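You operate a simulated robot arm through the tools that you are given. There is no shell and no other tool. Be economical: measure what you need, move in short steps, check, and stop when the job is done.

You run a simulated robot arm. Do the job below in one go: nothing can be reset, and whatever is moved stays where it is left.

JOB
Pack the roll and the plain biscuit in the lunch box.
Fine: lid shut, both clips fastened.
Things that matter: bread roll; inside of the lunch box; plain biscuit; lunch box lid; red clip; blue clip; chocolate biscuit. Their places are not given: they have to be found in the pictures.

Only the result counts: the job must be done as asked and must still hold three seconds after the hand-in. Knocking over, shifting, dropping, spilling or breaking anything else fails it. Lids that push on must go on centred and level and be pressed home; caps that screw on are set level and turned clockwise until they are tight.

ROBOT AND FRAMES
A 7-joint arm with a two-finger parallel gripper, fixed in place. Base frame: the origin is at the foot of the arm, x ahead of it, y to its left, z up. Units: mm, degrees, N and s.
With the tool pointing down near the work surface it reaches from about 200 to 740 mm from the base axis. Its first joint turns from -166.0 to 166.0 degrees. Payload 1.57 kg.
The TCP is the grasp point between the finger pads, 30 mm short of the fingertips. In the tool frame z runs along the fingers and y along their closing line. The gripper opens to 110 mm. The fingers are 24 mm wide and 12 mm thick; the gripper's body (48 by 112 mm) begins 78 mm behind the TCP.
Orientation is that of the tool frame in the base frame, as [roll, pitch, yaw] about the fixed x, y, z axes, in that order (R = Rz(yaw) Ry(pitch) Rx(roll)). With the fingers straight down and closing along the base's y, the tool's x points along the base's -x, its y along +y and its z along -z.

CONTROLS
- The arm moves only by the tool send_rows. Its argument "series" is a list of rows, each a list of 2 entries, a list of its own where there are three numbers: the shift along the base's x, y, z in mm, then the turn, a rotation vector about the base's x, y, z in rad. In form: [[[dx, dy, dz], [wx, wy, wz]], ...]. A call has 1 to 8 rows; each row shifts and turns the commanded pose from where the row before left it. "fingers" is the gripper command, from -1 (shut) to 1 (fully open), values between in proportion, set as the call begins (left out, the last holds). Rows are played at 5 a second. More than 50 mm and 8.6 degrees between two rows, or a gripper value outside its range, and nothing of the call is played. Where a pose cannot be reached the arm comes as near as it can. A force on the tool above 60 N (or 10 N above the force at the start of the call, whichever is more), or a blocked arm, ends the call early, and 0.2 s more pass. Each finger travels about 45 mm/s and halts on what it meets, pressing with about 30 N; the grip force reading is that of the motor and also rises with nothing between the fingers. The clock runs only during rows and for 0.2 s after the last one: add rows that do not move to give the fingers time. The reply holds the time, the measured pose of the TCP, the force on the tool along the base axes, the opening and the grip force, in the units named above and with some noise.
- Cameras (640 x 400 px; columns grow to the right, rows downward): "scene" is fixed at [221.1, 651.9, 1627.4]; the picture's right is [-0.82, -0.57, 0.00], its down [-0.49, 0.72, -0.49] and it looks along [0.28, -0.41, -0.87] (base axes); focal length 334 px, centre (320, 200). "wrist" rides on the gripper at [-36, 0, -80] in the tool frame; the picture's right is [0.00, -1.00, 0.00], its down [0.97, 0.00, -0.24] and it looks along [0.24, 0.00, 0.97] (tool axes); focal length 218 px, centre (320, 200).
- camera(camera): a new picture of that camera. It takes no simulated time.
- slide_trunk(by): slides the trunk up (or, below 0, down) by that many mm; the arm rides with it, the base frame stays. It gives what a move gives, with no picture.
- probe_pixels(camera, pixels): for up to 12 pixels [column, row] of the newest picture of that camera ("zoom" is the newest enlarged one), the place [x, y, z] in the base frame of the surface seen there, good to about 2 mm. It takes no simulated time.
- enlarge(camera, box): a new picture of the part [left, top, right, bottom] of that camera's present view, enlarged. It takes no simulated time.
- finish_job(): hands the job in; it is judged then, once.

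Keep the steps short. Do not move on a guess: measure, check each grasp and each placing, and mend mistakes. In all there are 80 turns and 38 pictures (those below and enlarged ones count). Leave the gripper open and the arm clear of the work at the hand-in unless told otherwise, and finish with a single line.

The tools are called as name(argument=value, ...) on one line, values as JSON. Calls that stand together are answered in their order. send_rows: Moves the arm, as the interface text tells. Its arguments: {"type":"object","properties":{"series":{"type":"array","items":{"type":"array"}},"fingers":{"type":"number"}},"required":["series"]} The other tools are called the same way: slide_trunk (by) slides the trunk up or down; camera (camera) takes a picture; probe_pixels (camera, pixels) gives the place of the surface under pixels of a picture; enlarge (camera, box) takes an enlarged picture of a part of a camera's view; finish_job () hands the job in.

At the start:

```text
time: 0.0
position: [264.2, 291.4, 1254.1]
tool_rot: [180.0, 0.0, -180.0]
wrist_force: [-0.2, 0.5, -0.3]
grip_width: 109.9
grip_force: 0.1
trunk travel left (down, up): [-525.0, 65.0]
```

scene: 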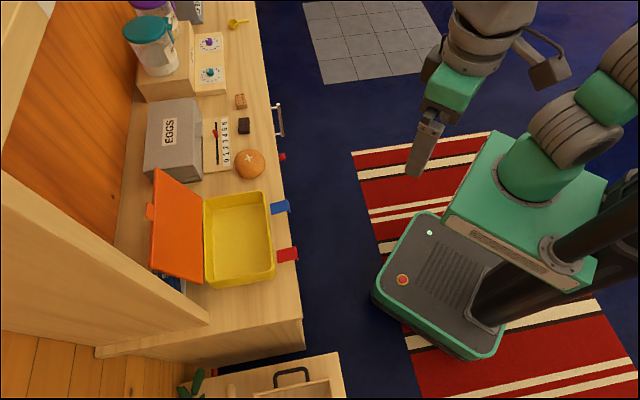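
wrist: 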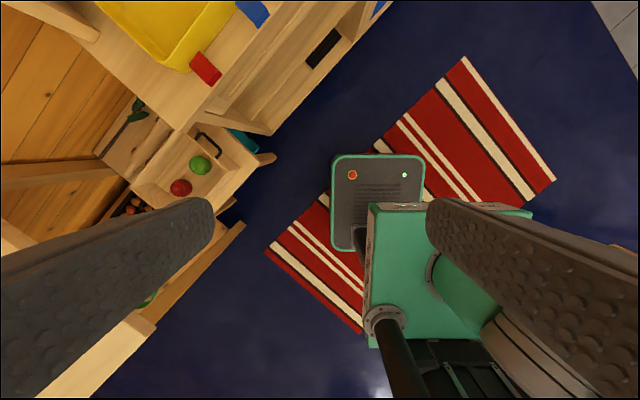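

I see the yellow box with the orange lid hinged open (about 205,230), the roll at (249,164), a dark biscuit at (244,125) and a plain one at (240,101). I'll enlarge that area and probe the key points.

enlarge(camera="scene", box=[130, 80, 310, 300])

probe_pixels(camera="scene", pixels=[[249, 158], [244, 125], [240, 99], [240, 235], [206, 200], [266, 194], [272, 280], [208, 284], [282, 206], [288, 255], [156, 172], [155, 268]])

```text
1.82 times, centred on (220, 190) of scene
```

zoom: 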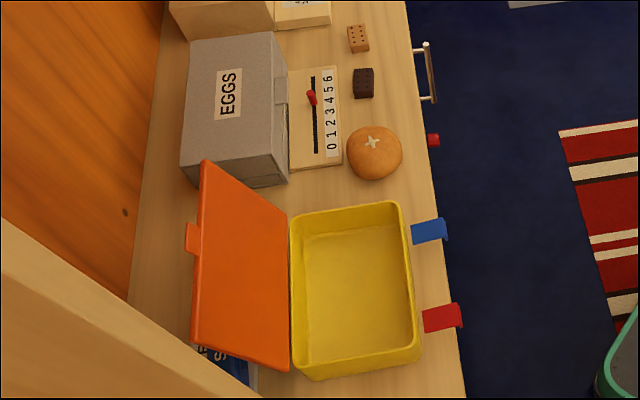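

```text
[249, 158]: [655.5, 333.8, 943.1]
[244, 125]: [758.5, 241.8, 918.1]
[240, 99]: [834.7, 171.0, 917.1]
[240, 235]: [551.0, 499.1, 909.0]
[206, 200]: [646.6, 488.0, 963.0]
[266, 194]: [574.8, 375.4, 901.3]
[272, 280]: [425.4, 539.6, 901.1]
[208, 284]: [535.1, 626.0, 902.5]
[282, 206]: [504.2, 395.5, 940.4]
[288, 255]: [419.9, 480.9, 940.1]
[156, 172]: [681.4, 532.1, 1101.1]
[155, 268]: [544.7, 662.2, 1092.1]
```

Next I measure the box rim, the floor corners, the lid edges, the clips and the biscuit edges in the zoom.

probe_pixels(camera="zoom", pixels=[[293, 217], [396, 204], [418, 346], [300, 371], [308, 235], [386, 222], [400, 335], [311, 358], [349, 27], [366, 26], [367, 45], [352, 48]])

probe_pixels(camera="zoom", pixels=[[205, 165], [287, 214], [287, 368], [197, 338], [192, 237], [413, 228], [443, 218], [446, 238], [425, 316], [459, 306], [461, 325], [430, 330]])

enlarge(camera="scene", box=[225, 85, 265, 110])

```text
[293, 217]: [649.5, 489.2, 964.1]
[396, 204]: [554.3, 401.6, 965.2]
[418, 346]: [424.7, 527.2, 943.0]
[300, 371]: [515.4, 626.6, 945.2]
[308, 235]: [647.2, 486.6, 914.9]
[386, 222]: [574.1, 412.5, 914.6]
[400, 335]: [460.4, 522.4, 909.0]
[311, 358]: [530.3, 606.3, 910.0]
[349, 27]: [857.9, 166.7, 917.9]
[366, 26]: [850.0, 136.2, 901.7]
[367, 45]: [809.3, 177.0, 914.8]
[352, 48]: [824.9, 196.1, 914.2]
```

```text
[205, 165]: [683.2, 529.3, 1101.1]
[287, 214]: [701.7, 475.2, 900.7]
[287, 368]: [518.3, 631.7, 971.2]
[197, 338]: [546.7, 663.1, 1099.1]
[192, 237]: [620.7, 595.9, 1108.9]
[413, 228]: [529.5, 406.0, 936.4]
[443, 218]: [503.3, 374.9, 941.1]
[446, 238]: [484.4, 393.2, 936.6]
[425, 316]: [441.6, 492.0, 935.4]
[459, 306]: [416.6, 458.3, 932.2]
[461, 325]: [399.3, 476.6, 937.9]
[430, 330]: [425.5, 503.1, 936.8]
```

```text
16.00 times, centred on (245, 98) of scene
```

zoom: 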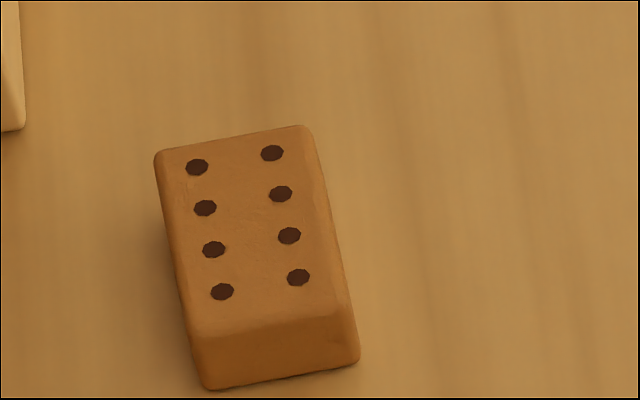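

Now I measure the biscuit's top corners exactly.

probe_pixels(camera="zoom", pixels=[[170, 162], [298, 136], [205, 325], [333, 305], [250, 230], [212, 380], [355, 355]])

```text
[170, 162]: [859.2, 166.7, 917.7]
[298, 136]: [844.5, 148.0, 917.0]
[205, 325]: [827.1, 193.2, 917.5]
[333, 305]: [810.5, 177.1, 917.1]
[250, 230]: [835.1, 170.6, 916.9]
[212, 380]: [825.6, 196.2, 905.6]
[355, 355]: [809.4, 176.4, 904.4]
```

The plain biscuit is about 852 mm from the base axis, beyond straight-down reach. I'll probe the arm links to find the shoulder height so I can choose a trunk height.

probe_pixels(camera="scene", pixels=[[480, 30], [450, 85], [420, 150], [550, 165], [600, 90], [490, 10], [620, 60], [570, 130], [540, 70], [278, 120], [282, 157], [500, 290]])

```text
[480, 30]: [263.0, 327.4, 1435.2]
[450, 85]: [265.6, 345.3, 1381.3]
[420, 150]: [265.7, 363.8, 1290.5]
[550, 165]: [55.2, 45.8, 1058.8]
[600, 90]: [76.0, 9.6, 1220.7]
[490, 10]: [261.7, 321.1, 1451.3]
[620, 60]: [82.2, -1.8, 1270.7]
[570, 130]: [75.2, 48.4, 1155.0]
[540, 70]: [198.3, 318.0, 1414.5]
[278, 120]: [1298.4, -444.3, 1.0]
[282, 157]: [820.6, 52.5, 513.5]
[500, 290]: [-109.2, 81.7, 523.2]
```

The shoulder looks to be at about z 1280. I'll lower the trunk 120 mm to extend reach at table height; the hand stays well above the counter and off to its side.

slide_trunk(by=-120)

```text
time: 1.5
position: [264.4, 290.5, 1134.1]
tool_rot: [-180.0, -0.1, -180.0]
wrist_force: [0.7, 0.0, -1.1]
grip_width: 110.0
grip_force: 0.1
trunk travel left (down, up): [-405.0, 185.0]
```

Next I get roll edges, slab height, and clearances from an enlarged view.

enlarge(camera="scene", box=[200, 110, 290, 200])

```text
4.44 times, centred on (245, 155) of scene
```

zoom: 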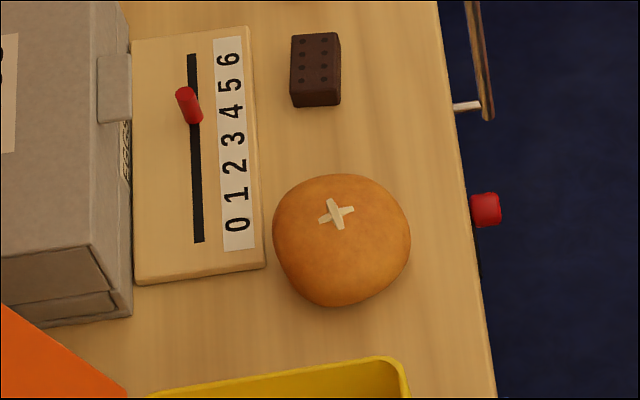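

probe_pixels(camera="zoom", pixels=[[280, 235], [402, 235], [338, 182], [338, 296], [338, 213], [250, 150], [262, 262], [315, 92], [300, 320], [385, 362], [315, 60], [440, 60]])

```text
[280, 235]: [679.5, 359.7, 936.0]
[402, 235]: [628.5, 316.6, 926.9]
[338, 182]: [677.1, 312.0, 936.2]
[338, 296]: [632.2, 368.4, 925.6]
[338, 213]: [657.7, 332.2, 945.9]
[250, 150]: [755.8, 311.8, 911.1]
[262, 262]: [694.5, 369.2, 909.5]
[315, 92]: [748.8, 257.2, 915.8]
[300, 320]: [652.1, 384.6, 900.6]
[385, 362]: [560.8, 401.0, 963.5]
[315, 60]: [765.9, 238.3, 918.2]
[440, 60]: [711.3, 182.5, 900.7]
```

The roll is centred near (655,339), about 73 mm across and 46 mm tall. I'll move above it, turning the closing line parallel to the counter edge (about 133.5°).

send_rows(series=[[[47, 6, -4], [0, 0, 0.095]], [[47, 6, -4], [0, 0, 0.095]], [[47, 6, -4], [0, 0, 0.095]], [[47, 6, -4], [0, 0, 0.095]], [[47, 6, -4], [0, 0, 0.095]], [[47, 6, -4], [0, 0, 0.095]], [[47, 6, -4], [0, 0, 0.095]], [[47, 6, -4], [0, 0, 0.095]]], fingers=1)

camera(camera="wrist")

```text
time: 3.3
position: [589.7, 306.0, 1069.0]
tool_rot: [180.0, -0.1, -136.4]
wrist_force: [-0.1, -0.4, 0.3]
grip_width: 110.1
grip_force: 0.0
out of reach, approached as far as the arm can: row 7, 8
trunk travel left (down, up): [-405.0, 185.0]
```

```text
32 pictures are left
```

wrist: 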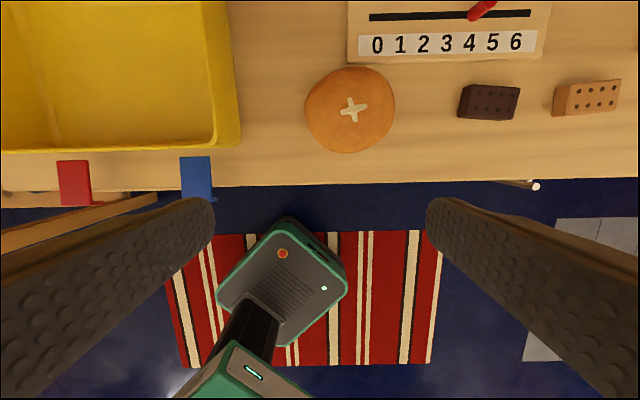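

Reach was limited and the solver pulled me lower, so the shoulder sits below the wrist. I'll raise the trunk instead.

slide_trunk(by=170)

send_rows(series=[[[5, 2, -45], [0, 0, 0]], [[7, 4, -45], [0, 0, 0]], [[10, 6, -40], [0, 0, 0]], [[13, 8, -30], [0, 0, 0]], [[15, 8, -20], [0, 0, 0]], [[15, 5, -10], [0, 0, 0]], [[0, 0, 0], [0, 0, 0]]])

```text
time: 5.2
position: [589.5, 306.5, 1239.4]
tool_rot: [-179.9, 0.0, -136.4]
wrist_force: [0.6, 0.1, 0.7]
grip_width: 110.0
grip_force: 0.0
trunk travel left (down, up): [-575.0, 15.0]
```

```text
time: 6.8
position: [646.7, 339.3, 1048.5]
tool_rot: [180.0, 0.0, -136.5]
wrist_force: [0.5, -0.4, -0.4]
grip_width: 109.8
grip_force: 0.1
out of reach, approached as far as the arm can: row 6
trunk travel left (down, up): [-575.0, 15.0]
```

Reach is better now: 730 mm at z 1048. I'll move over the roll centre and lower to z 990, then check with the wrist view.

send_rows(series=[[[0, 0, -30], [0, 0, 0]], [[8, -1, -28], [0, 0, 0]], [[0, 0, 0], [0, 0, 0]]])

camera(camera="wrist")

```text
time: 7.6
position: [653.9, 336.8, 988.9]
tool_rot: [179.9, -0.1, -136.5]
wrist_force: [0.0, -1.3, -0.1]
grip_width: 110.0
grip_force: 0.0
trunk travel left (down, up): [-575.0, 15.0]
```

```text
31 pictures are left
```

wrist: 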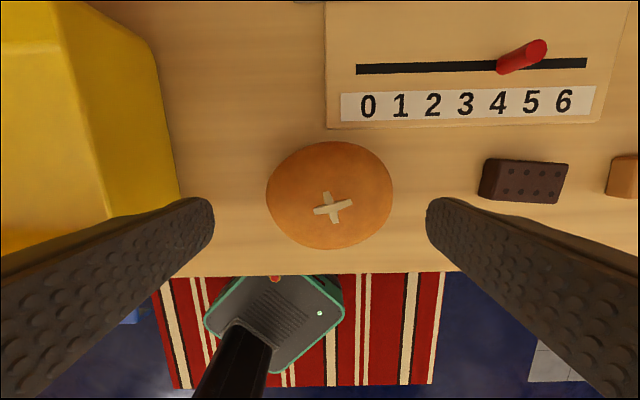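

The roll is centred about 6 mm right and 5 mm outward of the grasp axis. I'll correct by (+7,−1), lower to z 937 and close.

send_rows(series=[[[4, -1, -25], [0, 0, 0]], [[3, 0, -27], [0, 0, 0]], [[0, 0, 0], [0, 0, 0]]])

send_rows(series=[[[0, 0, 0], [0, 0, 0]], [[0, 0, 0], [0, 0, 0]], [[0, 0, 0], [0, 0, 0]], [[0, 0, 0], [0, 0, 0]], [[0, 0, 0], [0, 0, 0]]], fingers=-1)

```text
time: 8.4
position: [661.4, 336.8, 937.3]
tool_rot: [-180.0, 0.1, -136.5]
wrist_force: [0.3, 0.8, 0.6]
grip_width: 110.2
grip_force: 0.1
trunk travel left (down, up): [-575.0, 15.0]
```

```text
time: 9.6
position: [660.7, 337.4, 939.0]
tool_rot: [179.9, 0.1, -136.6]
wrist_force: [0.6, -0.2, 0.8]
grip_width: 88.4
grip_force: 29.9
trunk travel left (down, up): [-575.0, 15.0]
```

The fingers stopped at 88 mm, wider than I measured for the roll. I'll look before lifting.

camera(camera="wrist")

enlarge(camera="scene", box=[200, 110, 290, 200])

```text
30 pictures are left
```

wrist: 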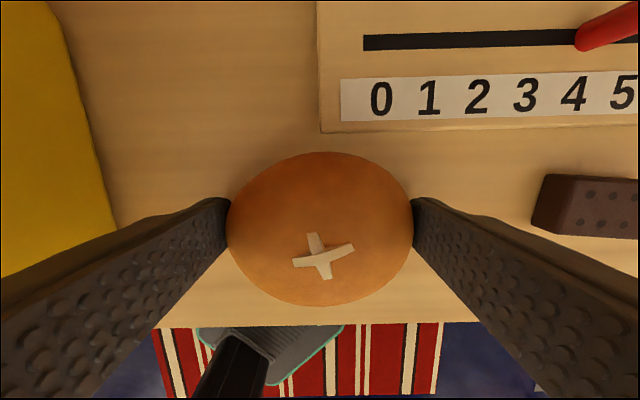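

```text
4.44 times, centred on (245, 155) of scene
```

zoom: 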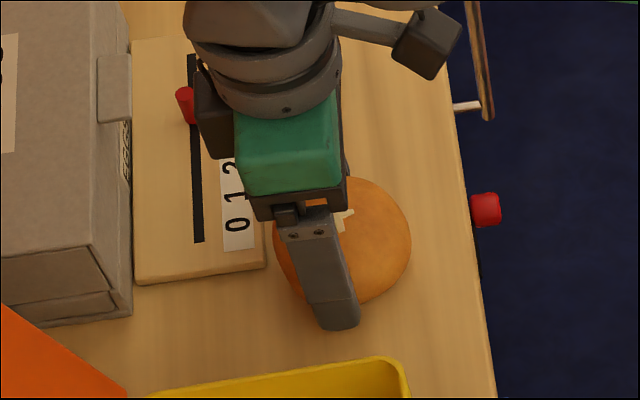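

The roll itself is held; it is 88 mm wide at the pads. The box centre is 750 mm out, so I'll regrasp with the tool tilted 25° outward about the closing line, so the roll is level when placed. I'll open and tilt in place, then close.

send_rows(series=[[[0, 0, 0], [0, 0, 0]], [[0, 0, 0], [0, 0, 0]], [[0, 0, 1], [0.1, -0.105, 0]], [[0, 0, 1], [0.1, -0.105, 0]], [[0, 0, 0], [0.1, -0.105, 0]], [[0, 0, 0], [0, 0, 0]]], fingers=1)

send_rows(series=[[[0, 0, -3], [0, 0, 0]], [[0, 0, 0], [0, 0, 0]], [[0, 0, 0], [0, 0, 0]], [[0, 0, 0], [0, 0, 0]], [[0, 0, 0], [0, 0, 0]]], fingers=-1)

camera(camera="wrist")

```text
time: 11.0
position: [662.3, 337.6, 940.5]
tool_rot: [-179.9, 25.0, -136.4]
wrist_force: [0.2, 0.2, -0.5]
grip_width: 109.9
grip_force: 0.1
trunk travel left (down, up): [-575.0, 15.0]
```

```text
time: 12.2
position: [663.1, 336.5, 936.3]
tool_rot: [-179.9, 24.8, -136.5]
wrist_force: [0.8, -0.4, -0.6]
grip_width: 88.5
grip_force: 30.5
trunk travel left (down, up): [-575.0, 15.0]
```

```text
28 pictures are left
```

wrist: 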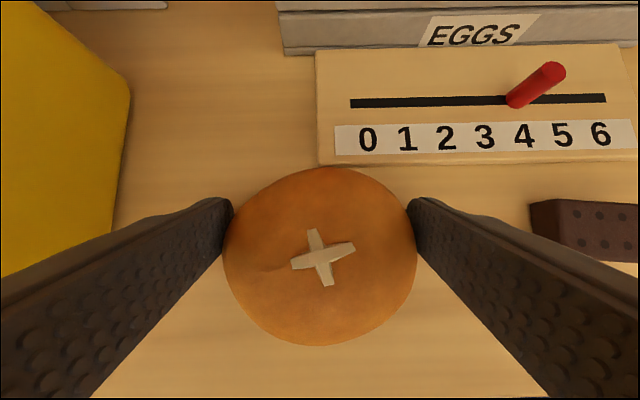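

Grip confirmed with the tilt. Next I lift about 95 mm.

send_rows(series=[[[0, 0, 30], [0, 0, 0]], [[0, 0, 35], [0, 0, 0]], [[-5, 0, 30], [0, 0, 0]], [[0, 0, 0], [0, 0, 0]]])

```text
time: 13.2
position: [658.7, 338.7, 1031.6]
tool_rot: [180.0, 24.9, -136.6]
wrist_force: [0.1, 0.1, -0.3]
grip_width: 88.4
grip_force: 29.7
trunk travel left (down, up): [-575.0, 15.0]
```

The grip is holding. I'll carry the roll over the box to (567,492).

send_rows(series=[[[-23, 38, 0], [0, 0, 0]], [[-23, 38, 0], [0, 0, 0]], [[-23, 38, 0], [0, 0, 0]], [[-23, 39, 0], [0, 0, 0]], [[0, 0, 0], [0, 0, 0]]])

enlarge(camera="scene", box=[160, 150, 310, 300])

camera(camera="wrist")

```text
time: 14.4
position: [566.2, 492.3, 1028.4]
tool_rot: [180.0, 24.9, -136.5]
wrist_force: [0.3, -0.2, 0.3]
grip_width: 88.6
grip_force: 30.0
trunk travel left (down, up): [-575.0, 15.0]
```

```text
2.67 times, centred on (235, 225) of scene
```

zoom: 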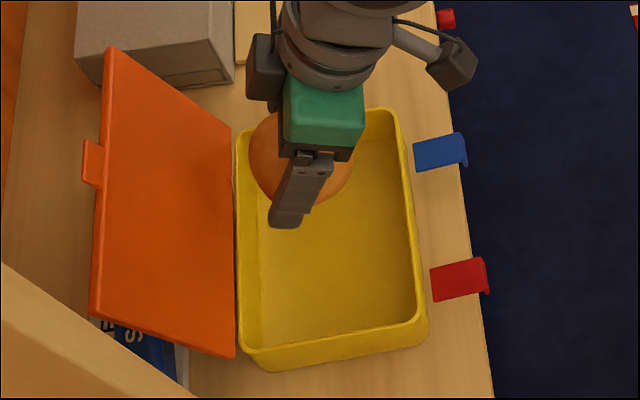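

```text
26 pictures are left
```

wrist: 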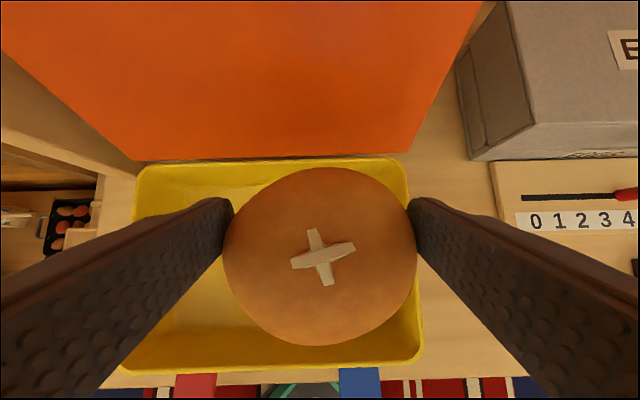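

I'll probe the box rim in the wrist view to check finger clearance to the near end wall and to the front and back.

probe_pixels(camera="wrist", pixels=[[405, 178], [421, 345], [404, 190], [414, 330], [136, 190], [130, 360], [200, 163], [180, 190], [240, 366], [240, 355], [215, 185], [230, 340]])

```text
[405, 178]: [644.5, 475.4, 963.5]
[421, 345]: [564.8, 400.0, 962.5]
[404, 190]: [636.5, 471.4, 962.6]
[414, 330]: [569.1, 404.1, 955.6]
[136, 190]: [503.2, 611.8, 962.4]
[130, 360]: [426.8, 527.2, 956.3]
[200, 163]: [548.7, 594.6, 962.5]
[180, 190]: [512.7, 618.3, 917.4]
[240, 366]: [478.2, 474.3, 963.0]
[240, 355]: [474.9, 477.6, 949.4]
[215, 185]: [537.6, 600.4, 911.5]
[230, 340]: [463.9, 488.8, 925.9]
```

TCP needs about 10 mm toward the far end and 5 mm toward the front. I'll shift (−10.5,+4) and lower to z ≈948.

send_rows(series=[[[-10.5, 4, -10], [0, 0, 0]], [[0, 0, -30], [0, 0, 0]], [[0, 0, -25], [0, 0, 0]], [[0, 0, -10], [0, 0, 0]], [[0, 0, -5], [0, 0, 0]], [[0, 0, 0], [0, 0, 0]]])

```text
time: 15.8
position: [554.5, 493.5, 951.0]
tool_rot: [179.9, 24.8, -136.5]
wrist_force: [0.2, -0.2, -0.5]
grip_width: 88.5
grip_force: 29.3
trunk travel left (down, up): [-575.0, 15.0]
```

No contact so far. I'll go down 4 mm more, then open slightly (to about 98 mm).

send_rows(series=[[[0, 0, -4], [0, 0, 0]], [[0, 0, 0], [0, 0, 0]]])

send_rows(series=[[[0, 0, 0], [0, 0, 0]], [[0, 0, 0], [0, 0, 0]]], fingers=0.8)

send_rows(series=[[[0, 0, 30], [0, 0, 0]], [[0, 0, 35], [0, 0, 0]], [[0, 0, 35], [0, 0, 0]], [[0, 0, 0], [0, 0, 0]]])

camera(camera="wrist")

```text
time: 16.4
position: [554.1, 493.9, 946.7]
tool_rot: [180.0, 24.9, -136.5]
wrist_force: [-0.3, -0.5, -0.6]
grip_width: 88.4
grip_force: 30.1
trunk travel left (down, up): [-575.0, 15.0]
```

```text
time: 17.0
position: [554.7, 493.2, 946.7]
tool_rot: [180.0, 24.9, -136.5]
wrist_force: [0.1, 0.3, -0.1]
grip_width: 99.0
grip_force: 0.0
trunk travel left (down, up): [-575.0, 15.0]
```

```text
time: 18.0
position: [554.3, 495.8, 1049.6]
tool_rot: [180.0, 24.9, -136.5]
wrist_force: [-0.3, 0.4, -0.8]
grip_width: 98.9
grip_force: 0.1
trunk travel left (down, up): [-575.0, 15.0]
```

```text
25 pictures are left
```

wrist: 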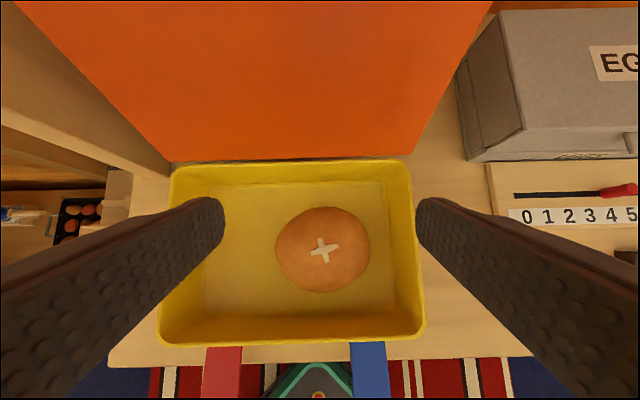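

The roll is lying in the box. Next is the plain biscuit at (835,171), long axis at 140°. I plan a 45° outward tilt with the closing line along its long axis, coming in from the counter edge and away from the chocolate one. First I tilt and travel part of the way, with fingers at about 70 mm.

send_rows(series=[[[-5, -5, 5], [0.06, -0.0635, 0]], [[-5, -5, 5], [0.06, -0.0635, 0]], [[27, -40, 0], [0.06, -0.0635, 0]], [[27, -40, 0], [0.06, -0.0635, 0]], [[27, -40, 0], [0, 0, 0]], [[27, -40, 0], [0, 0, 0]], [[27, -40, 0], [0, 0, 0]], [[27, -40, 0], [0, 0, 0]]], fingers=0.27)

```text
time: 19.8
position: [710.0, 243.1, 1058.2]
tool_rot: [179.9, 44.9, -136.4]
wrist_force: [0.8, -0.2, 0.4]
grip_width: 70.1
grip_force: 0.1
trunk travel left (down, up): [-575.0, 15.0]
```

Reachable so far. Continuing to the pre-grasp point (800,128,978) with a yaw of 6.5°.

send_rows(series=[[[22, -29, -10], [0, 0, 0.028]], [[23, -29, -20], [0, 0, 0.028]], [[22, -29, -25], [0, 0, 0.028]], [[23, -28, -25], [0, 0, 0.028]], [[0, 0, 0], [0, 0, 0]]])

camera(camera="wrist")

```text
time: 21.0
position: [798.5, 127.7, 976.2]
tool_rot: [180.0, 45.0, -129.9]
wrist_force: [1.1, 0.2, 0.0]
grip_width: 69.8
grip_force: 0.2
trunk travel left (down, up): [-575.0, 15.0]
```

```text
24 pictures are left
```

wrist: 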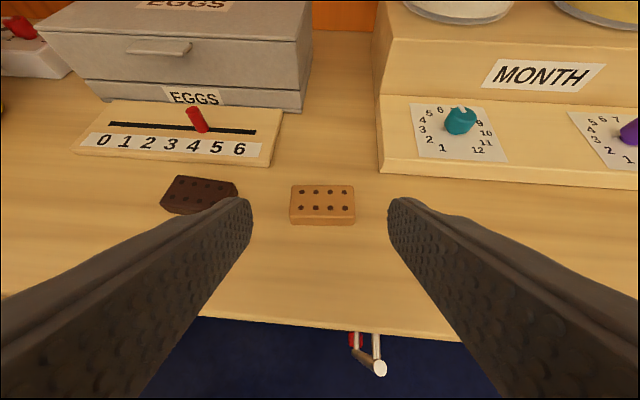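

Biscuit is centred between the fingers. I'll go in along the tool axis to (827,161,933).

send_rows(series=[[[9.5, 11, -14.5], [0, 0, 0]], [[9.5, 11, -14.5], [0, 0, 0]], [[9.5, 11, -14], [0, 0, 0]], [[0, 0, 0], [0, 0, 0]]])

camera(camera="wrist")

```text
time: 22.0
position: [825.5, 162.7, 931.9]
tool_rot: [-179.9, 45.0, -130.0]
wrist_force: [0.4, -0.3, -0.8]
grip_width: 70.2
grip_force: 0.1
trunk travel left (down, up): [-575.0, 15.0]
```

```text
23 pictures are left
```

wrist: 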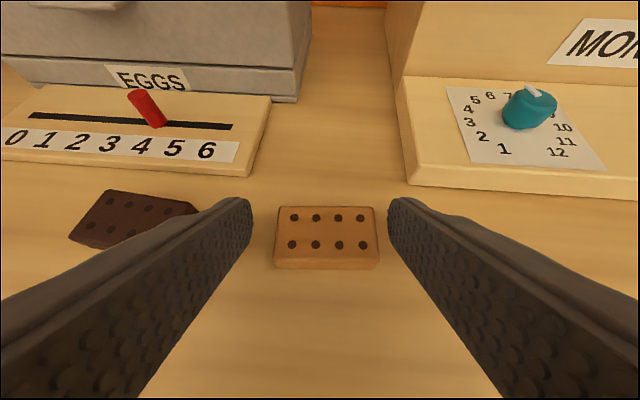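

Fingers are either side of the biscuit, near the table and with no contact. I'll close.

send_rows(series=[[[0, 0, 0], [0, 0, 0]], [[0, 0, 0], [0, 0, 0]], [[0, 0, 0], [0, 0, 0]], [[0, 0, 0], [0, 0, 0]]], fingers=-1)

send_rows(series=[[[0, 0, 25], [0, 0, 0]], [[-5, 0, 30], [0, 0, 0]], [[0, 0, 0], [0, 0, 0]]])

camera(camera="wrist")

```text
time: 23.0
position: [826.1, 162.3, 932.7]
tool_rot: [-179.9, 45.0, -130.0]
wrist_force: [1.1, 0.1, 2.4]
grip_width: 48.2
grip_force: 29.7
trunk travel left (down, up): [-575.0, 15.0]
```

```text
time: 23.8
position: [819.9, 163.7, 988.3]
tool_rot: [179.9, 44.8, -130.1]
wrist_force: [-0.6, -0.6, -0.2]
grip_width: 48.2
grip_force: 30.7
trunk travel left (down, up): [-575.0, 15.0]
```

```text
22 pictures are left
```

wrist: 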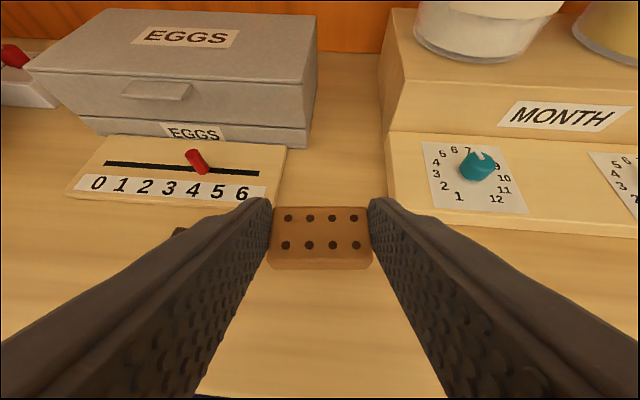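

The biscuit is held (48 mm long). I'll carry it back to the free counter spot where the roll was, to regrasp it across its short side.

send_rows(series=[[[-20, 10, 25], [0, 0, 0]], [[-33, 29, 0], [0, 0, 0]], [[-33, 29, 0], [0, 0, 0]], [[-33, 29, 0], [0, 0, 0]], [[-33, 29, 0], [0, 0, 0]], [[-33, 29, 0], [0, 0, 0]], [[0, 0, 0], [0, 0, 0]]])

send_rows(series=[[[0, 0, -40], [0, 0, 0]], [[0, 0, -25], [0, 0, 0]], [[0, 0, -8], [0, 0, 0]], [[0, 0, 0], [0, 0, 0]]])

```text
time: 25.4
position: [634.7, 319.1, 1012.9]
tool_rot: [179.9, 45.0, -130.0]
wrist_force: [0.0, 1.0, -0.5]
grip_width: 47.9
grip_force: 29.8
trunk travel left (down, up): [-575.0, 15.0]
```

```text
time: 26.4
position: [635.2, 316.7, 940.7]
tool_rot: [-179.9, 45.0, -130.1]
wrist_force: [-0.4, -0.3, -0.3]
grip_width: 48.2
grip_force: 30.4
trunk travel left (down, up): [-575.0, 15.0]
```

Down 7.5 mm more to table height (grasped at 932.7), then open a little and back off upward.

send_rows(series=[[[0, 0, -5], [0, 0, 0]], [[0, 0, -2.5], [0, 0, 0]], [[0, 0, 0], [0, 0, 0]]])

send_rows(series=[[[0, 0, 0], [0, 0, 0]], [[0, 0, 0], [0, 0, 0]], [[-9, -11, 14], [0, 0, 0]], [[-18, -22, 28], [0, 0, 0]], [[0, 0, 40], [0, 0, 0]], [[0, 0, 0], [0, 0, 0]]], fingers=0.3)

camera(camera="wrist")

```text
time: 27.2
position: [636.5, 316.2, 935.0]
tool_rot: [-179.9, 45.0, -130.1]
wrist_force: [0.0, 0.5, 0.1]
grip_width: 48.2
grip_force: 29.4
trunk travel left (down, up): [-575.0, 15.0]
```

```text
time: 28.6
position: [608.0, 282.6, 1016.1]
tool_rot: [-180.0, 44.9, -130.0]
wrist_force: [-0.1, -0.1, 0.1]
grip_width: 71.3
grip_force: 0.0
trunk travel left (down, up): [-575.0, 15.0]
```

```text
21 pictures are left
```

wrist: 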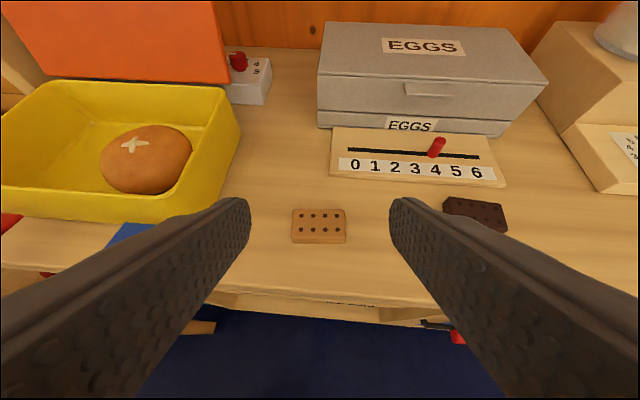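

The biscuit lies flat. I'll probe its place, and the roll's in the box.

probe_pixels(camera="wrist", pixels=[[294, 211], [344, 211], [294, 231], [345, 231], [319, 221], [293, 242], [345, 242], [145, 125], [192, 150], [104, 155], [150, 192]])

```text
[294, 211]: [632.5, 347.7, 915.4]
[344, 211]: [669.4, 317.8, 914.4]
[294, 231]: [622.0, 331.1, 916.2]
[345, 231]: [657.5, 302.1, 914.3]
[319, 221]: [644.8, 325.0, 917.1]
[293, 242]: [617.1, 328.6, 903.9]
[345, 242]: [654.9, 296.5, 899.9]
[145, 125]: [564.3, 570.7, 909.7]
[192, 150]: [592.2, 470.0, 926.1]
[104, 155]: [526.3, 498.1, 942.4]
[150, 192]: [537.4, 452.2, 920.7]
```

Biscuit centre is (645,324), long axis 140°. I'll straighten the tool to vertical, then yaw −90° above it.

send_rows(series=[[[0, 0, 0], [-0.1, 0.084, 0]], [[0, 0, 0], [-0.1, 0.084, 0]], [[0, 0, 0], [-0.1, 0.084, 0]], [[0, 0, 0], [-0.1, 0.084, 0]], [[0, 0, 0], [-0.1, 0.084, 0]], [[0, 0, 0], [-0.1, 0.084, 0]], [[0, 0, 0], [0, 0, -0.14]], [[0, 0, 0], [0, 0, -0.14]]])

send_rows(series=[[[0, 0, 0], [0, 0, -0.144]], [[0, 0, 0], [0, 0, -0.144]], [[0, 0, 0], [0, 0, -0.144]], [[0, 0, 0], [0, 0, -0.144]], [[5, 5, 0], [0, 0, -0.144]], [[10, 11, 0], [0, 0, -0.144]], [[11, 12, -10], [0, 0, -0.144]], [[11, 12, -10], [0, 0, -0.144]]])

send_rows(series=[[[0, 0, 0], [0, 0, -0.14]], [[0, 0, 0], [0, 0, 0]]])

```text
time: 30.4
position: [607.8, 284.3, 1015.1]
tool_rot: [-179.9, 0.2, -146.2]
wrist_force: [0.0, 0.3, 0.7]
grip_width: 71.5
grip_force: 0.0
trunk travel left (down, up): [-575.0, 15.0]
```

```text
time: 32.2
position: [645.8, 324.7, 995.2]
tool_rot: [-179.9, 0.2, 147.9]
wrist_force: [-1.4, 0.0, -0.3]
grip_width: 71.4
grip_force: 0.1
trunk travel left (down, up): [-575.0, 15.0]
```

```text
time: 32.8
position: [644.9, 324.1, 995.9]
tool_rot: [-180.0, 0.0, 139.8]
wrist_force: [-0.2, -0.3, -0.3]
grip_width: 71.5
grip_force: 0.0
trunk travel left (down, up): [-575.0, 15.0]
```

Yaw is right. I'll descend to z 934 and close across the short side.

send_rows(series=[[[0, 0, -30], [0, 0, 0]], [[0, 0, -25], [0, 0, 0]], [[0, 0, -6], [0, 0, 0]], [[0, 0, 0], [0, 0, 0]]])

send_rows(series=[[[0, 0, 0], [0, 0, 0]], [[0, 0, 0], [0, 0, 0]], [[0, 0, 0], [0, 0, 0]], [[0, 0, 0], [0, 0, 0]]], fingers=-1)

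camera(camera="wrist")

```text
time: 33.8
position: [645.8, 324.1, 934.7]
tool_rot: [-179.9, 0.0, 139.8]
wrist_force: [0.4, -0.1, -0.8]
grip_width: 71.3
grip_force: 0.2
trunk travel left (down, up): [-575.0, 15.0]
```

```text
time: 34.8
position: [646.0, 323.8, 934.2]
tool_rot: [-179.9, 0.1, 139.9]
wrist_force: [0.6, 0.1, -0.2]
grip_width: 28.4
grip_force: 26.6
trunk travel left (down, up): [-575.0, 15.0]
```

```text
20 pictures are left
```

wrist: 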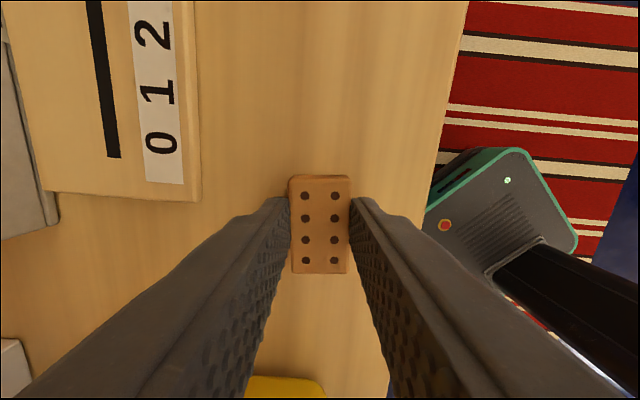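

Held at 28 mm across. I'll lift to z ≈1035 and travel over the far end of the box while yawing +83.5°.

send_rows(series=[[[0, 0, 35], [0, 0, 0]], [[0, 0, 35], [0, 0, 0]], [[-5, 0, 30], [0, 0, 0.1]], [[-14, 18, 0], [0, 0, 0.14]], [[-14, 18, 0], [0, 0, 0.14]], [[-14, 18, 0], [0, 0, 0.14]], [[-14, 18, 0], [0, 0, 0.14]], [[-14, 18, 0], [0, 0, 0.14]]])

send_rows(series=[[[-16, 20, 0], [0, 0, 0.14]], [[-16, 20, 0], [0, 0, 0.14]], [[-16, 20, 0], [0, 0, 0.14]], [[-16, 20, 0], [0, 0, 0.14]], [[-10, 22, 0], [0, 0, 0.097]], [[-9, 22, 0], [0, 0, 0]], [[0, 0, 0], [0, 0, 0]]])

camera(camera="wrist")

enlarge(camera="scene", box=[160, 150, 310, 300])

```text
time: 36.6
position: [568.5, 414.9, 1034.3]
tool_rot: [-179.8, 0.1, -174.2]
wrist_force: [0.6, 1.0, -0.9]
grip_width: 28.2
grip_force: 29.6
trunk travel left (down, up): [-575.0, 15.0]
```

```text
time: 38.2
position: [478.6, 535.4, 1032.3]
tool_rot: [180.0, 0.0, -136.7]
wrist_force: [1.3, 0.4, -0.1]
grip_width: 28.1
grip_force: 29.5
out of reach, approached as far as the arm can: row 6
trunk travel left (down, up): [-575.0, 15.0]
```

```text
19 pictures are left
```

wrist: 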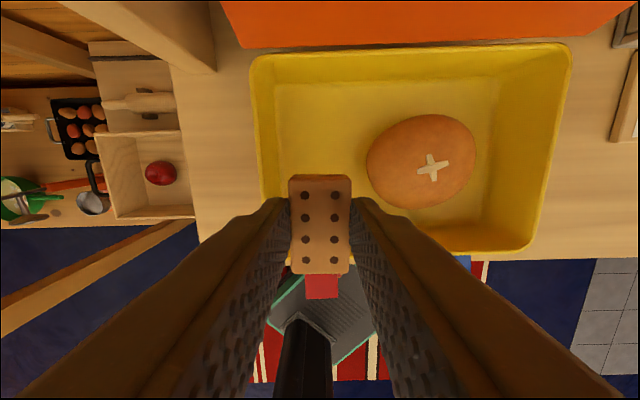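

```text
2.67 times, centred on (235, 225) of scene
```

zoom: 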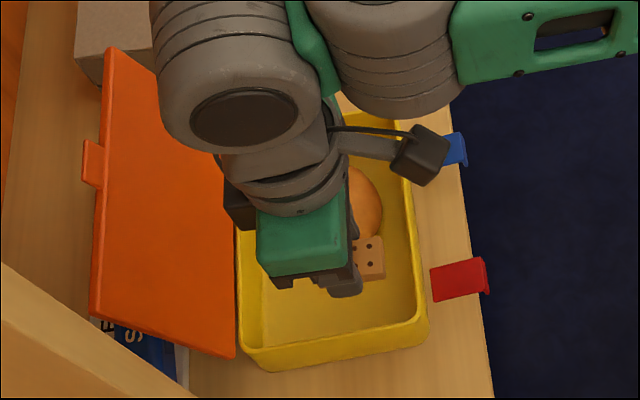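

I'll probe the roll's near edge and the far and front walls.

probe_pixels(camera="wrist", pixels=[[370, 160], [380, 145], [395, 195], [430, 162], [474, 160], [425, 118], [255, 100], [262, 180], [280, 120], [285, 165], [450, 250], [440, 235]])

```text
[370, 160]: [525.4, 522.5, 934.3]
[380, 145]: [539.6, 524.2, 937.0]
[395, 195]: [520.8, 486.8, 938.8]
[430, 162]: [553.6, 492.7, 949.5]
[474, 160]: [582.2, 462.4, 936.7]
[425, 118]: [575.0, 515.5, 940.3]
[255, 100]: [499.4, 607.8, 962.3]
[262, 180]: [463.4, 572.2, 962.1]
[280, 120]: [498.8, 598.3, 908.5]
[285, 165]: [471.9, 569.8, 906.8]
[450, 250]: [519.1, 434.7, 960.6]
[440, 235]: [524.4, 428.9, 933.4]
```

The gap is clear with 36 mm to each side. I'll shift to (488,538) while lowering, down to z 944.

send_rows(series=[[[2, 1, -25], [0, 0, 0]], [[7.5, 2, -7], [0, 0, 0]], [[0, 0, -25], [0, 0, 0]], [[0, 0, -22], [0, 0, 0]], [[0, 0, -7], [0, 0, 0]], [[0, 0, 0], [0, 0, 0]]])

```text
time: 39.6
position: [489.7, 537.4, 947.3]
tool_rot: [-180.0, 0.1, -136.6]
wrist_force: [-0.2, 0.5, -0.8]
grip_width: 28.4
grip_force: 29.8
trunk travel left (down, up): [-575.0, 15.0]
```

Down 4 mm, open slightly to about 38 mm, rise and check.

send_rows(series=[[[0, 0, -4], [0, 0, 0]], [[0, 0, 0], [0, 0, 0]]])

send_rows(series=[[[0, 0, 0], [0, 0, 0]], [[0, 0, 0], [0, 0, 0]], [[0, 0, 25], [0, 0, 0]], [[-5, -5, 35], [0, 0, 0]], [[-5, -5, 40], [0, 0, 0]], [[0, 0, 0], [0, 0, 0]]], fingers=-0.32)

camera(camera="wrist")

```text
time: 40.2
position: [489.1, 537.5, 943.3]
tool_rot: [-179.9, 0.1, -136.6]
wrist_force: [0.7, -0.2, -0.4]
grip_width: 28.6
grip_force: 30.0
trunk travel left (down, up): [-575.0, 15.0]
```

```text
time: 41.6
position: [480.4, 526.1, 1042.6]
tool_rot: [-179.9, 0.1, -136.5]
wrist_force: [-0.6, -0.9, 0.4]
grip_width: 37.4
grip_force: 0.1
trunk travel left (down, up): [-575.0, 15.0]
```

```text
17 pictures are left
```

wrist: 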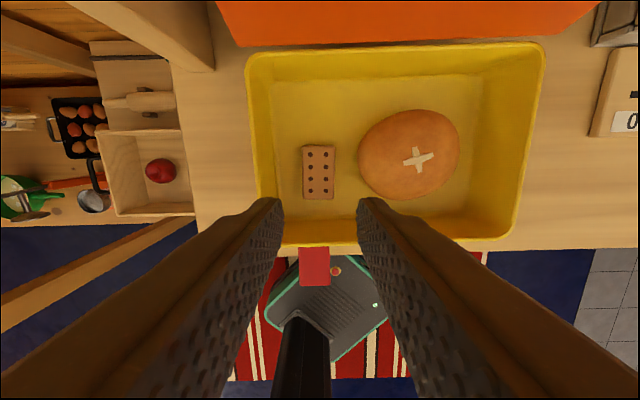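

Both items are in. Now the lid: I need its top edge, the tab and what stands behind it, so I'll enlarge and probe.

enlarge(camera="scene", box=[90, 150, 220, 310])

```text
2.50 times, centred on (155, 230) of scene
```

zoom: 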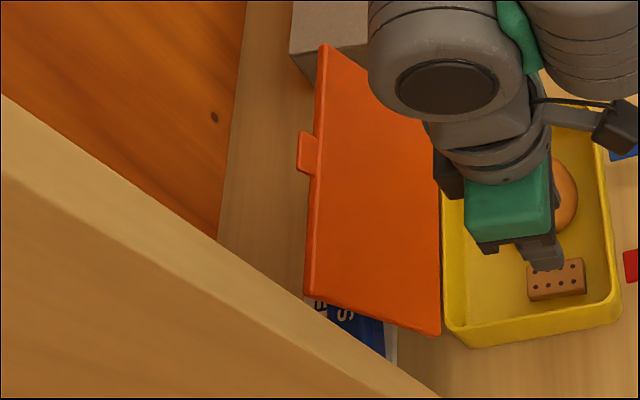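

probe_pixels(camera="zoom", pixels=[[302, 138], [301, 168], [315, 137], [311, 172], [322, 60], [309, 285], [313, 230], [190, 120], [120, 100], [200, 240], [320, 325], [300, 60]])

```text
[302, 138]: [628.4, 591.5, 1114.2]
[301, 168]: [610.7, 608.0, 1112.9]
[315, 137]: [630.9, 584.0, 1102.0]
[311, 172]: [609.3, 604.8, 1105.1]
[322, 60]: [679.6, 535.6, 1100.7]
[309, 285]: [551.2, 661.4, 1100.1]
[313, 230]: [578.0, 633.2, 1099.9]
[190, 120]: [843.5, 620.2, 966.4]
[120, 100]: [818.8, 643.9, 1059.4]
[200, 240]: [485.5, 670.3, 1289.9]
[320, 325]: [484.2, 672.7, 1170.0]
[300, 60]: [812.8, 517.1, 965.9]
```

The tab is at (620,600,1114) and the lid's top edge at z 1100, with about 180 mm free to the wall behind. I'll hook the lid edge from behind beside the tab with closed fingers tilted 45°. First I raise and tilt.

send_rows(series=[[[-3, -3, 15], [0.09, -0.095, 0]], [[-3, -3, 15], [0.09, -0.095, 0]], [[0, 0, 20], [0.09, -0.095, 0]], [[0, 0, 25], [0.09, -0.095, 0]], [[0, 0, 25], [0.09, -0.095, 0]], [[0, 0, 25], [0.09, -0.095, 0]], [[0, 0, 0], [0, 0, 0]]], fingers=-1)

```text
time: 43.2
position: [474.0, 524.6, 1168.0]
tool_rot: [180.0, 45.0, -136.6]
wrist_force: [-0.2, -0.2, -0.5]
grip_width: 0.1
grip_force: 21.6
trunk travel left (down, up): [-575.0, 15.0]
```

Now over the lid edge to about (640,577,1165).

send_rows(series=[[[41, 13, 0], [0, 0, 0]], [[41, 13, 0], [0, 0, 0]], [[41, 13, 0], [0, 0, 0]], [[41, 13, 0], [0, 0, 0]], [[0, 0, 0], [0, 0, 0]]])

```text
time: 44.4
position: [637.8, 576.7, 1169.6]
tool_rot: [180.0, 45.1, -136.6]
wrist_force: [-0.1, 0.1, -0.1]
grip_width: 0.2
grip_force: 21.2
trunk travel left (down, up): [-575.0, 15.0]
```

Reachable. I'll go further out behind the edge and down, to about (654,592,1117).

send_rows(series=[[[16, 15, 0], [0, 0, 0]], [[0, 0, -18], [0, 0, 0]], [[0, 0, -18], [0, 0, 0]], [[0, 0, -16], [0, 0, 0]], [[0, 0, 0], [0, 0, 0]]])

enlarge(camera="scene", box=[120, 130, 300, 300])

```text
time: 45.6
position: [652.0, 587.7, 1117.6]
tool_rot: [-180.0, 45.2, -136.6]
wrist_force: [0.3, 0.4, 1.4]
grip_width: 0.1
grip_force: 21.5
trunk travel left (down, up): [-575.0, 15.0]
```

```text
2.35 times, centred on (210, 215) of scene
```

zoom: 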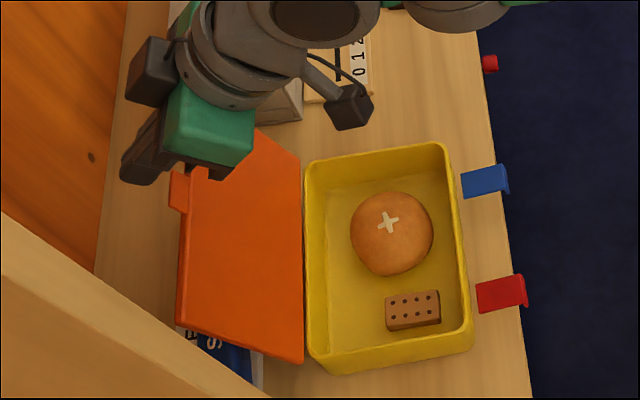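

The fingertips are behind the lid's top edge. I'll pull toward the front in steps of 12 mm.

send_rows(series=[[[-8.7, -8.3, -2], [0, 0, 0]], [[-8.7, -8.3, 0], [0, 0, 0]], [[-8.7, -8.3, 0], [0, 0, 0]], [[-8.7, -8.3, 0], [0, 0, 0]], [[-8.7, -8.3, 0], [0, 0, 0]], [[0, 0, 0], [0, 0, 0]]])

enlarge(camera="scene", box=[120, 130, 300, 300])

```text
time: 47.0
position: [610.0, 546.8, 1111.6]
tool_rot: [-179.9, 44.9, -136.5]
wrist_force: [-1.0, 0.1, -0.2]
grip_width: 0.0
grip_force: 21.8
trunk travel left (down, up): [-575.0, 15.0]
```

```text
2.35 times, centred on (210, 215) of scene
```

zoom: 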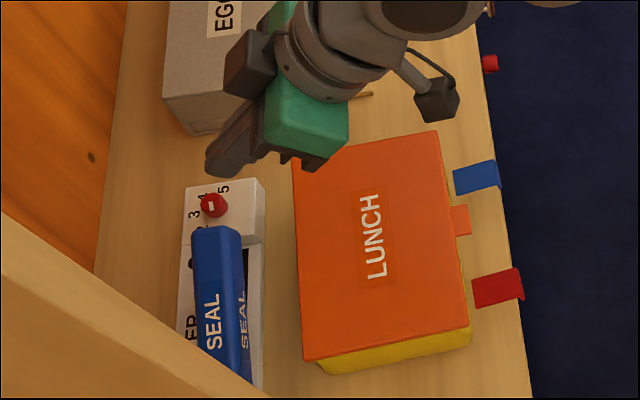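

The lid has closed. I'll check its height at several points and measure the clips.

probe_pixels(camera="zoom", pixels=[[310, 185], [432, 140], [462, 320], [312, 350], [375, 240], [460, 220], [458, 180], [495, 165], [499, 182], [478, 288], [516, 272], [521, 296]])

enlarge(camera="scene", box=[255, 185, 315, 270])

```text
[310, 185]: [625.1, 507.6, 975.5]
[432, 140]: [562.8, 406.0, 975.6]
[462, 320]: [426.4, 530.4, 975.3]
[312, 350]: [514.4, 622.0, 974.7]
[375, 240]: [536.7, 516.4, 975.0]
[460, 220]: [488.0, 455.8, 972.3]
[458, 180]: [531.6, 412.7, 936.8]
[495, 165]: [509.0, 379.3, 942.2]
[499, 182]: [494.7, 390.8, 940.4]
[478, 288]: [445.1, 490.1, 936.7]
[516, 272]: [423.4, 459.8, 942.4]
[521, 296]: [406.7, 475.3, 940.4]
```

```text
4.71 times, centred on (285, 228) of scene
```

zoom: 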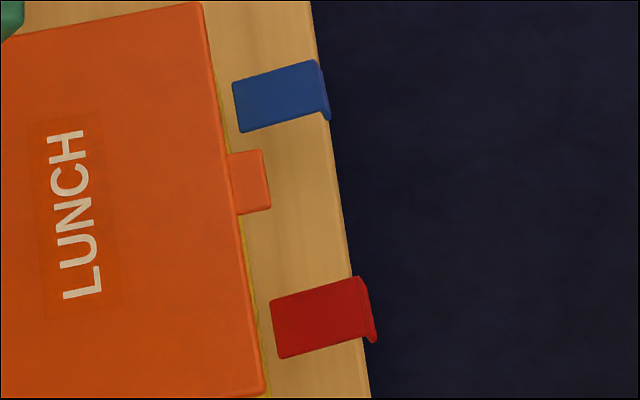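

The lid sits level at z 975. Now I measure both clips precisely.

probe_pixels(camera="zoom", pixels=[[236, 88], [312, 66], [321, 110], [243, 128], [326, 90], [328, 117], [274, 308], [354, 283], [366, 330], [282, 354], [370, 310], [374, 340]])

probe_pixels(camera="zoom", pixels=[[310, 20], [345, 240], [363, 380], [265, 185], [240, 260], [268, 390]])

```text
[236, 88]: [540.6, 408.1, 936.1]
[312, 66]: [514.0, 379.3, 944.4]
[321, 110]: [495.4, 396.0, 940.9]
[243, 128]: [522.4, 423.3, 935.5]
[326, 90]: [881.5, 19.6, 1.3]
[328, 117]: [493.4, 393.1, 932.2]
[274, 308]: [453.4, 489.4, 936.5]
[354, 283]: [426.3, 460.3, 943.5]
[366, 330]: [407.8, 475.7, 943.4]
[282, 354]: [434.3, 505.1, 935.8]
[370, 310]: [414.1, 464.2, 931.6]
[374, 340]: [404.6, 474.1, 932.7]
```

```text
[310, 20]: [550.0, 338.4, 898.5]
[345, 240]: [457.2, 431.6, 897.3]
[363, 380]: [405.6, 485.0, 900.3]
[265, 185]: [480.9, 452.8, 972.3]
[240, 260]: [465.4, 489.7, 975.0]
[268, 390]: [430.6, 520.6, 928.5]
```

Clips: each hinge end is at z 936 on the box front, 39 mm long and 24 mm wide, with a lip bending down to about 930. I plan to point the tool horizontally toward the box with the fingers opening vertically, so the single lower finger slips under each clip and swings it up. First I move the hand to free space in front.

send_rows(series=[[[0, 0, 30], [0, 0, 0]], [[-28, -37, 0], [0, 0, 0.022]], [[-28, -37, 0], [0, 0, 0.022]], [[-28, -37, 0], [0, 0, 0]], [[-28, -37, 0], [0, 0, 0]], [[-28, -37, 0], [0, 0, 0]], [[-28, -37, 0], [0, 0, 0]], [[0, 0, 0], [0, 0, 0]]])

send_rows(series=[[[0, 0, 0], [0.094, -0.091, 0]], [[0, 0, 0], [0.094, -0.091, 0]], [[0, 0, 0], [0.094, -0.091, 0]], [[0, 0, 0], [0.094, -0.091, 0]], [[0, 0, 0], [0.094, -0.091, 0]], [[0, 0, 0], [0.094, -0.091, 0]], [[0, 0, 0], [0, 0, 0]]])

```text
time: 48.8
position: [441.7, 323.0, 1146.1]
tool_rot: [179.9, 45.0, -134.1]
wrist_force: [0.5, 0.8, 0.4]
grip_width: 0.0
grip_force: 21.2
trunk travel left (down, up): [-575.0, 15.0]
```

```text
time: 50.4
position: [439.1, 324.5, 1144.5]
tool_rot: [26.2, 89.8, 72.1]
wrist_force: [-0.5, 0.0, -0.7]
grip_width: 0.0
grip_force: 21.5
trunk travel left (down, up): [-575.0, 15.0]
```

The tool is horizontal now. I'll roll it 90° about its own axis and open the fingers.

send_rows(series=[[[0, 0, 0], [0.091, 0.094, 0]], [[0, 0, 0], [0.091, 0.094, 0]], [[0, 0, 0], [0.091, 0.094, 0]], [[0, 0, 0], [0.091, 0.094, 0]], [[0, 0, 0], [0.091, 0.094, 0]], [[0, 0, 0], [0.091, 0.094, 0]]], fingers=1)

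send_rows(series=[[[0, 0, 0], [0.091, 0.094, 0]], [[0, 0, 0], [0.091, 0.094, 0]], [[0, 0, 0], [0.091, 0.094, 0]], [[0, 0, 0], [0.091, 0.094, 0]], [[0, 0, 0], [0.091, 0.094, 0]], [[0, 0, 0], [0.091, 0.094, 0]], [[0, 0, 0], [0, 0, 0]]])

```text
time: 51.8
position: [442.1, 324.6, 1144.8]
tool_rot: [89.9, 44.8, 135.9]
wrist_force: [0.1, -0.6, -0.3]
grip_width: 110.2
grip_force: 0.0
trunk travel left (down, up): [-575.0, 15.0]
```

```text
time: 53.4
position: [441.6, 324.6, 1144.2]
tool_rot: [90.1, -0.1, 136.0]
wrist_force: [0.0, 0.7, 0.3]
grip_width: 110.0
grip_force: 0.0
trunk travel left (down, up): [-575.0, 15.0]
```

Orientation is exact (tool along the box normal, closing vertical). I'll lower to z 974 so the lower finger is at about 907–919.

send_rows(series=[[[0, -1, -43], [0, 0, 0]], [[0, -1, -43], [0, 0, 0]], [[0, 0, -43], [0, 0, 0]], [[0, 0, -41], [0, 0, 0]], [[0, 0, 0], [0, 0, 0]]])

camera(camera="scene")

camera(camera="wrist")

```text
time: 54.6
position: [443.6, 324.1, 971.9]
tool_rot: [90.1, 0.1, 135.9]
wrist_force: [0.2, 0.2, -0.6]
grip_width: 110.1
grip_force: 0.1
trunk travel left (down, up): [-575.0, 15.0]
```

```text
12 pictures are left
```

scene: 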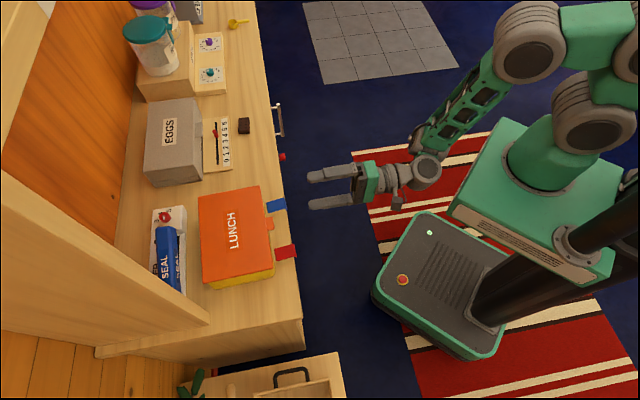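

```text
11 pictures are left
```

wrist: 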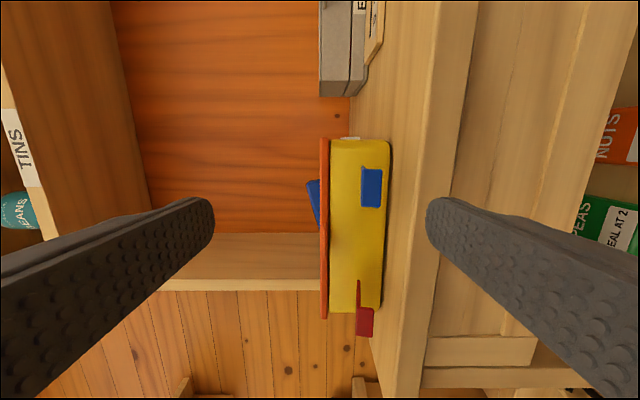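

I'll probe the blue clip's lip and the counter edge from this side view for exact heights.

probe_pixels(camera="wrist", pixels=[[364, 187], [371, 187], [379, 187], [371, 172], [371, 202], [386, 187], [359, 290], [365, 312], [371, 333], [358, 320], [327, 187], [400, 187]])

```text
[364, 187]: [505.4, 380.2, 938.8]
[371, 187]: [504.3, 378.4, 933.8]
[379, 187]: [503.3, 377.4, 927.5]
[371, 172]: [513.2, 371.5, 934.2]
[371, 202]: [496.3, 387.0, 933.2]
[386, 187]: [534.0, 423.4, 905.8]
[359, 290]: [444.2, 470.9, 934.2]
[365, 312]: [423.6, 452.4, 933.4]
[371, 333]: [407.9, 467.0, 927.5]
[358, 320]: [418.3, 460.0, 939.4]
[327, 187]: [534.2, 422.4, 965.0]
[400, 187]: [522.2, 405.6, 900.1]
```

Lip bottom is at about z 926, and the lower finger spans about 905–917, so it passes between the clip and the counter. I'll insert 90 mm toward the box, aligned with the blue clip.

send_rows(series=[[[16.6, 15.2, 0], [0, 0, 0]], [[16.6, 15.2, 0], [0, 0, 0]], [[16.7, 15.2, 0], [0, 0, 0]], [[16.7, 15.3, 0], [0, 0, 0]], [[0, 0, 0], [0, 0, 0]]])

camera(camera="wrist")

```text
time: 55.8
position: [508.6, 384.4, 972.0]
tool_rot: [90.1, 0.0, 135.8]
wrist_force: [-0.4, 0.2, 0.8]
grip_width: 110.1
grip_force: 0.0
trunk travel left (down, up): [-575.0, 15.0]
```

```text
10 pictures are left
```

wrist: 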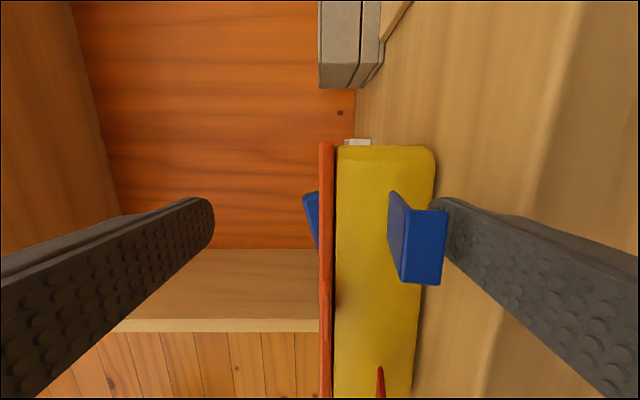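

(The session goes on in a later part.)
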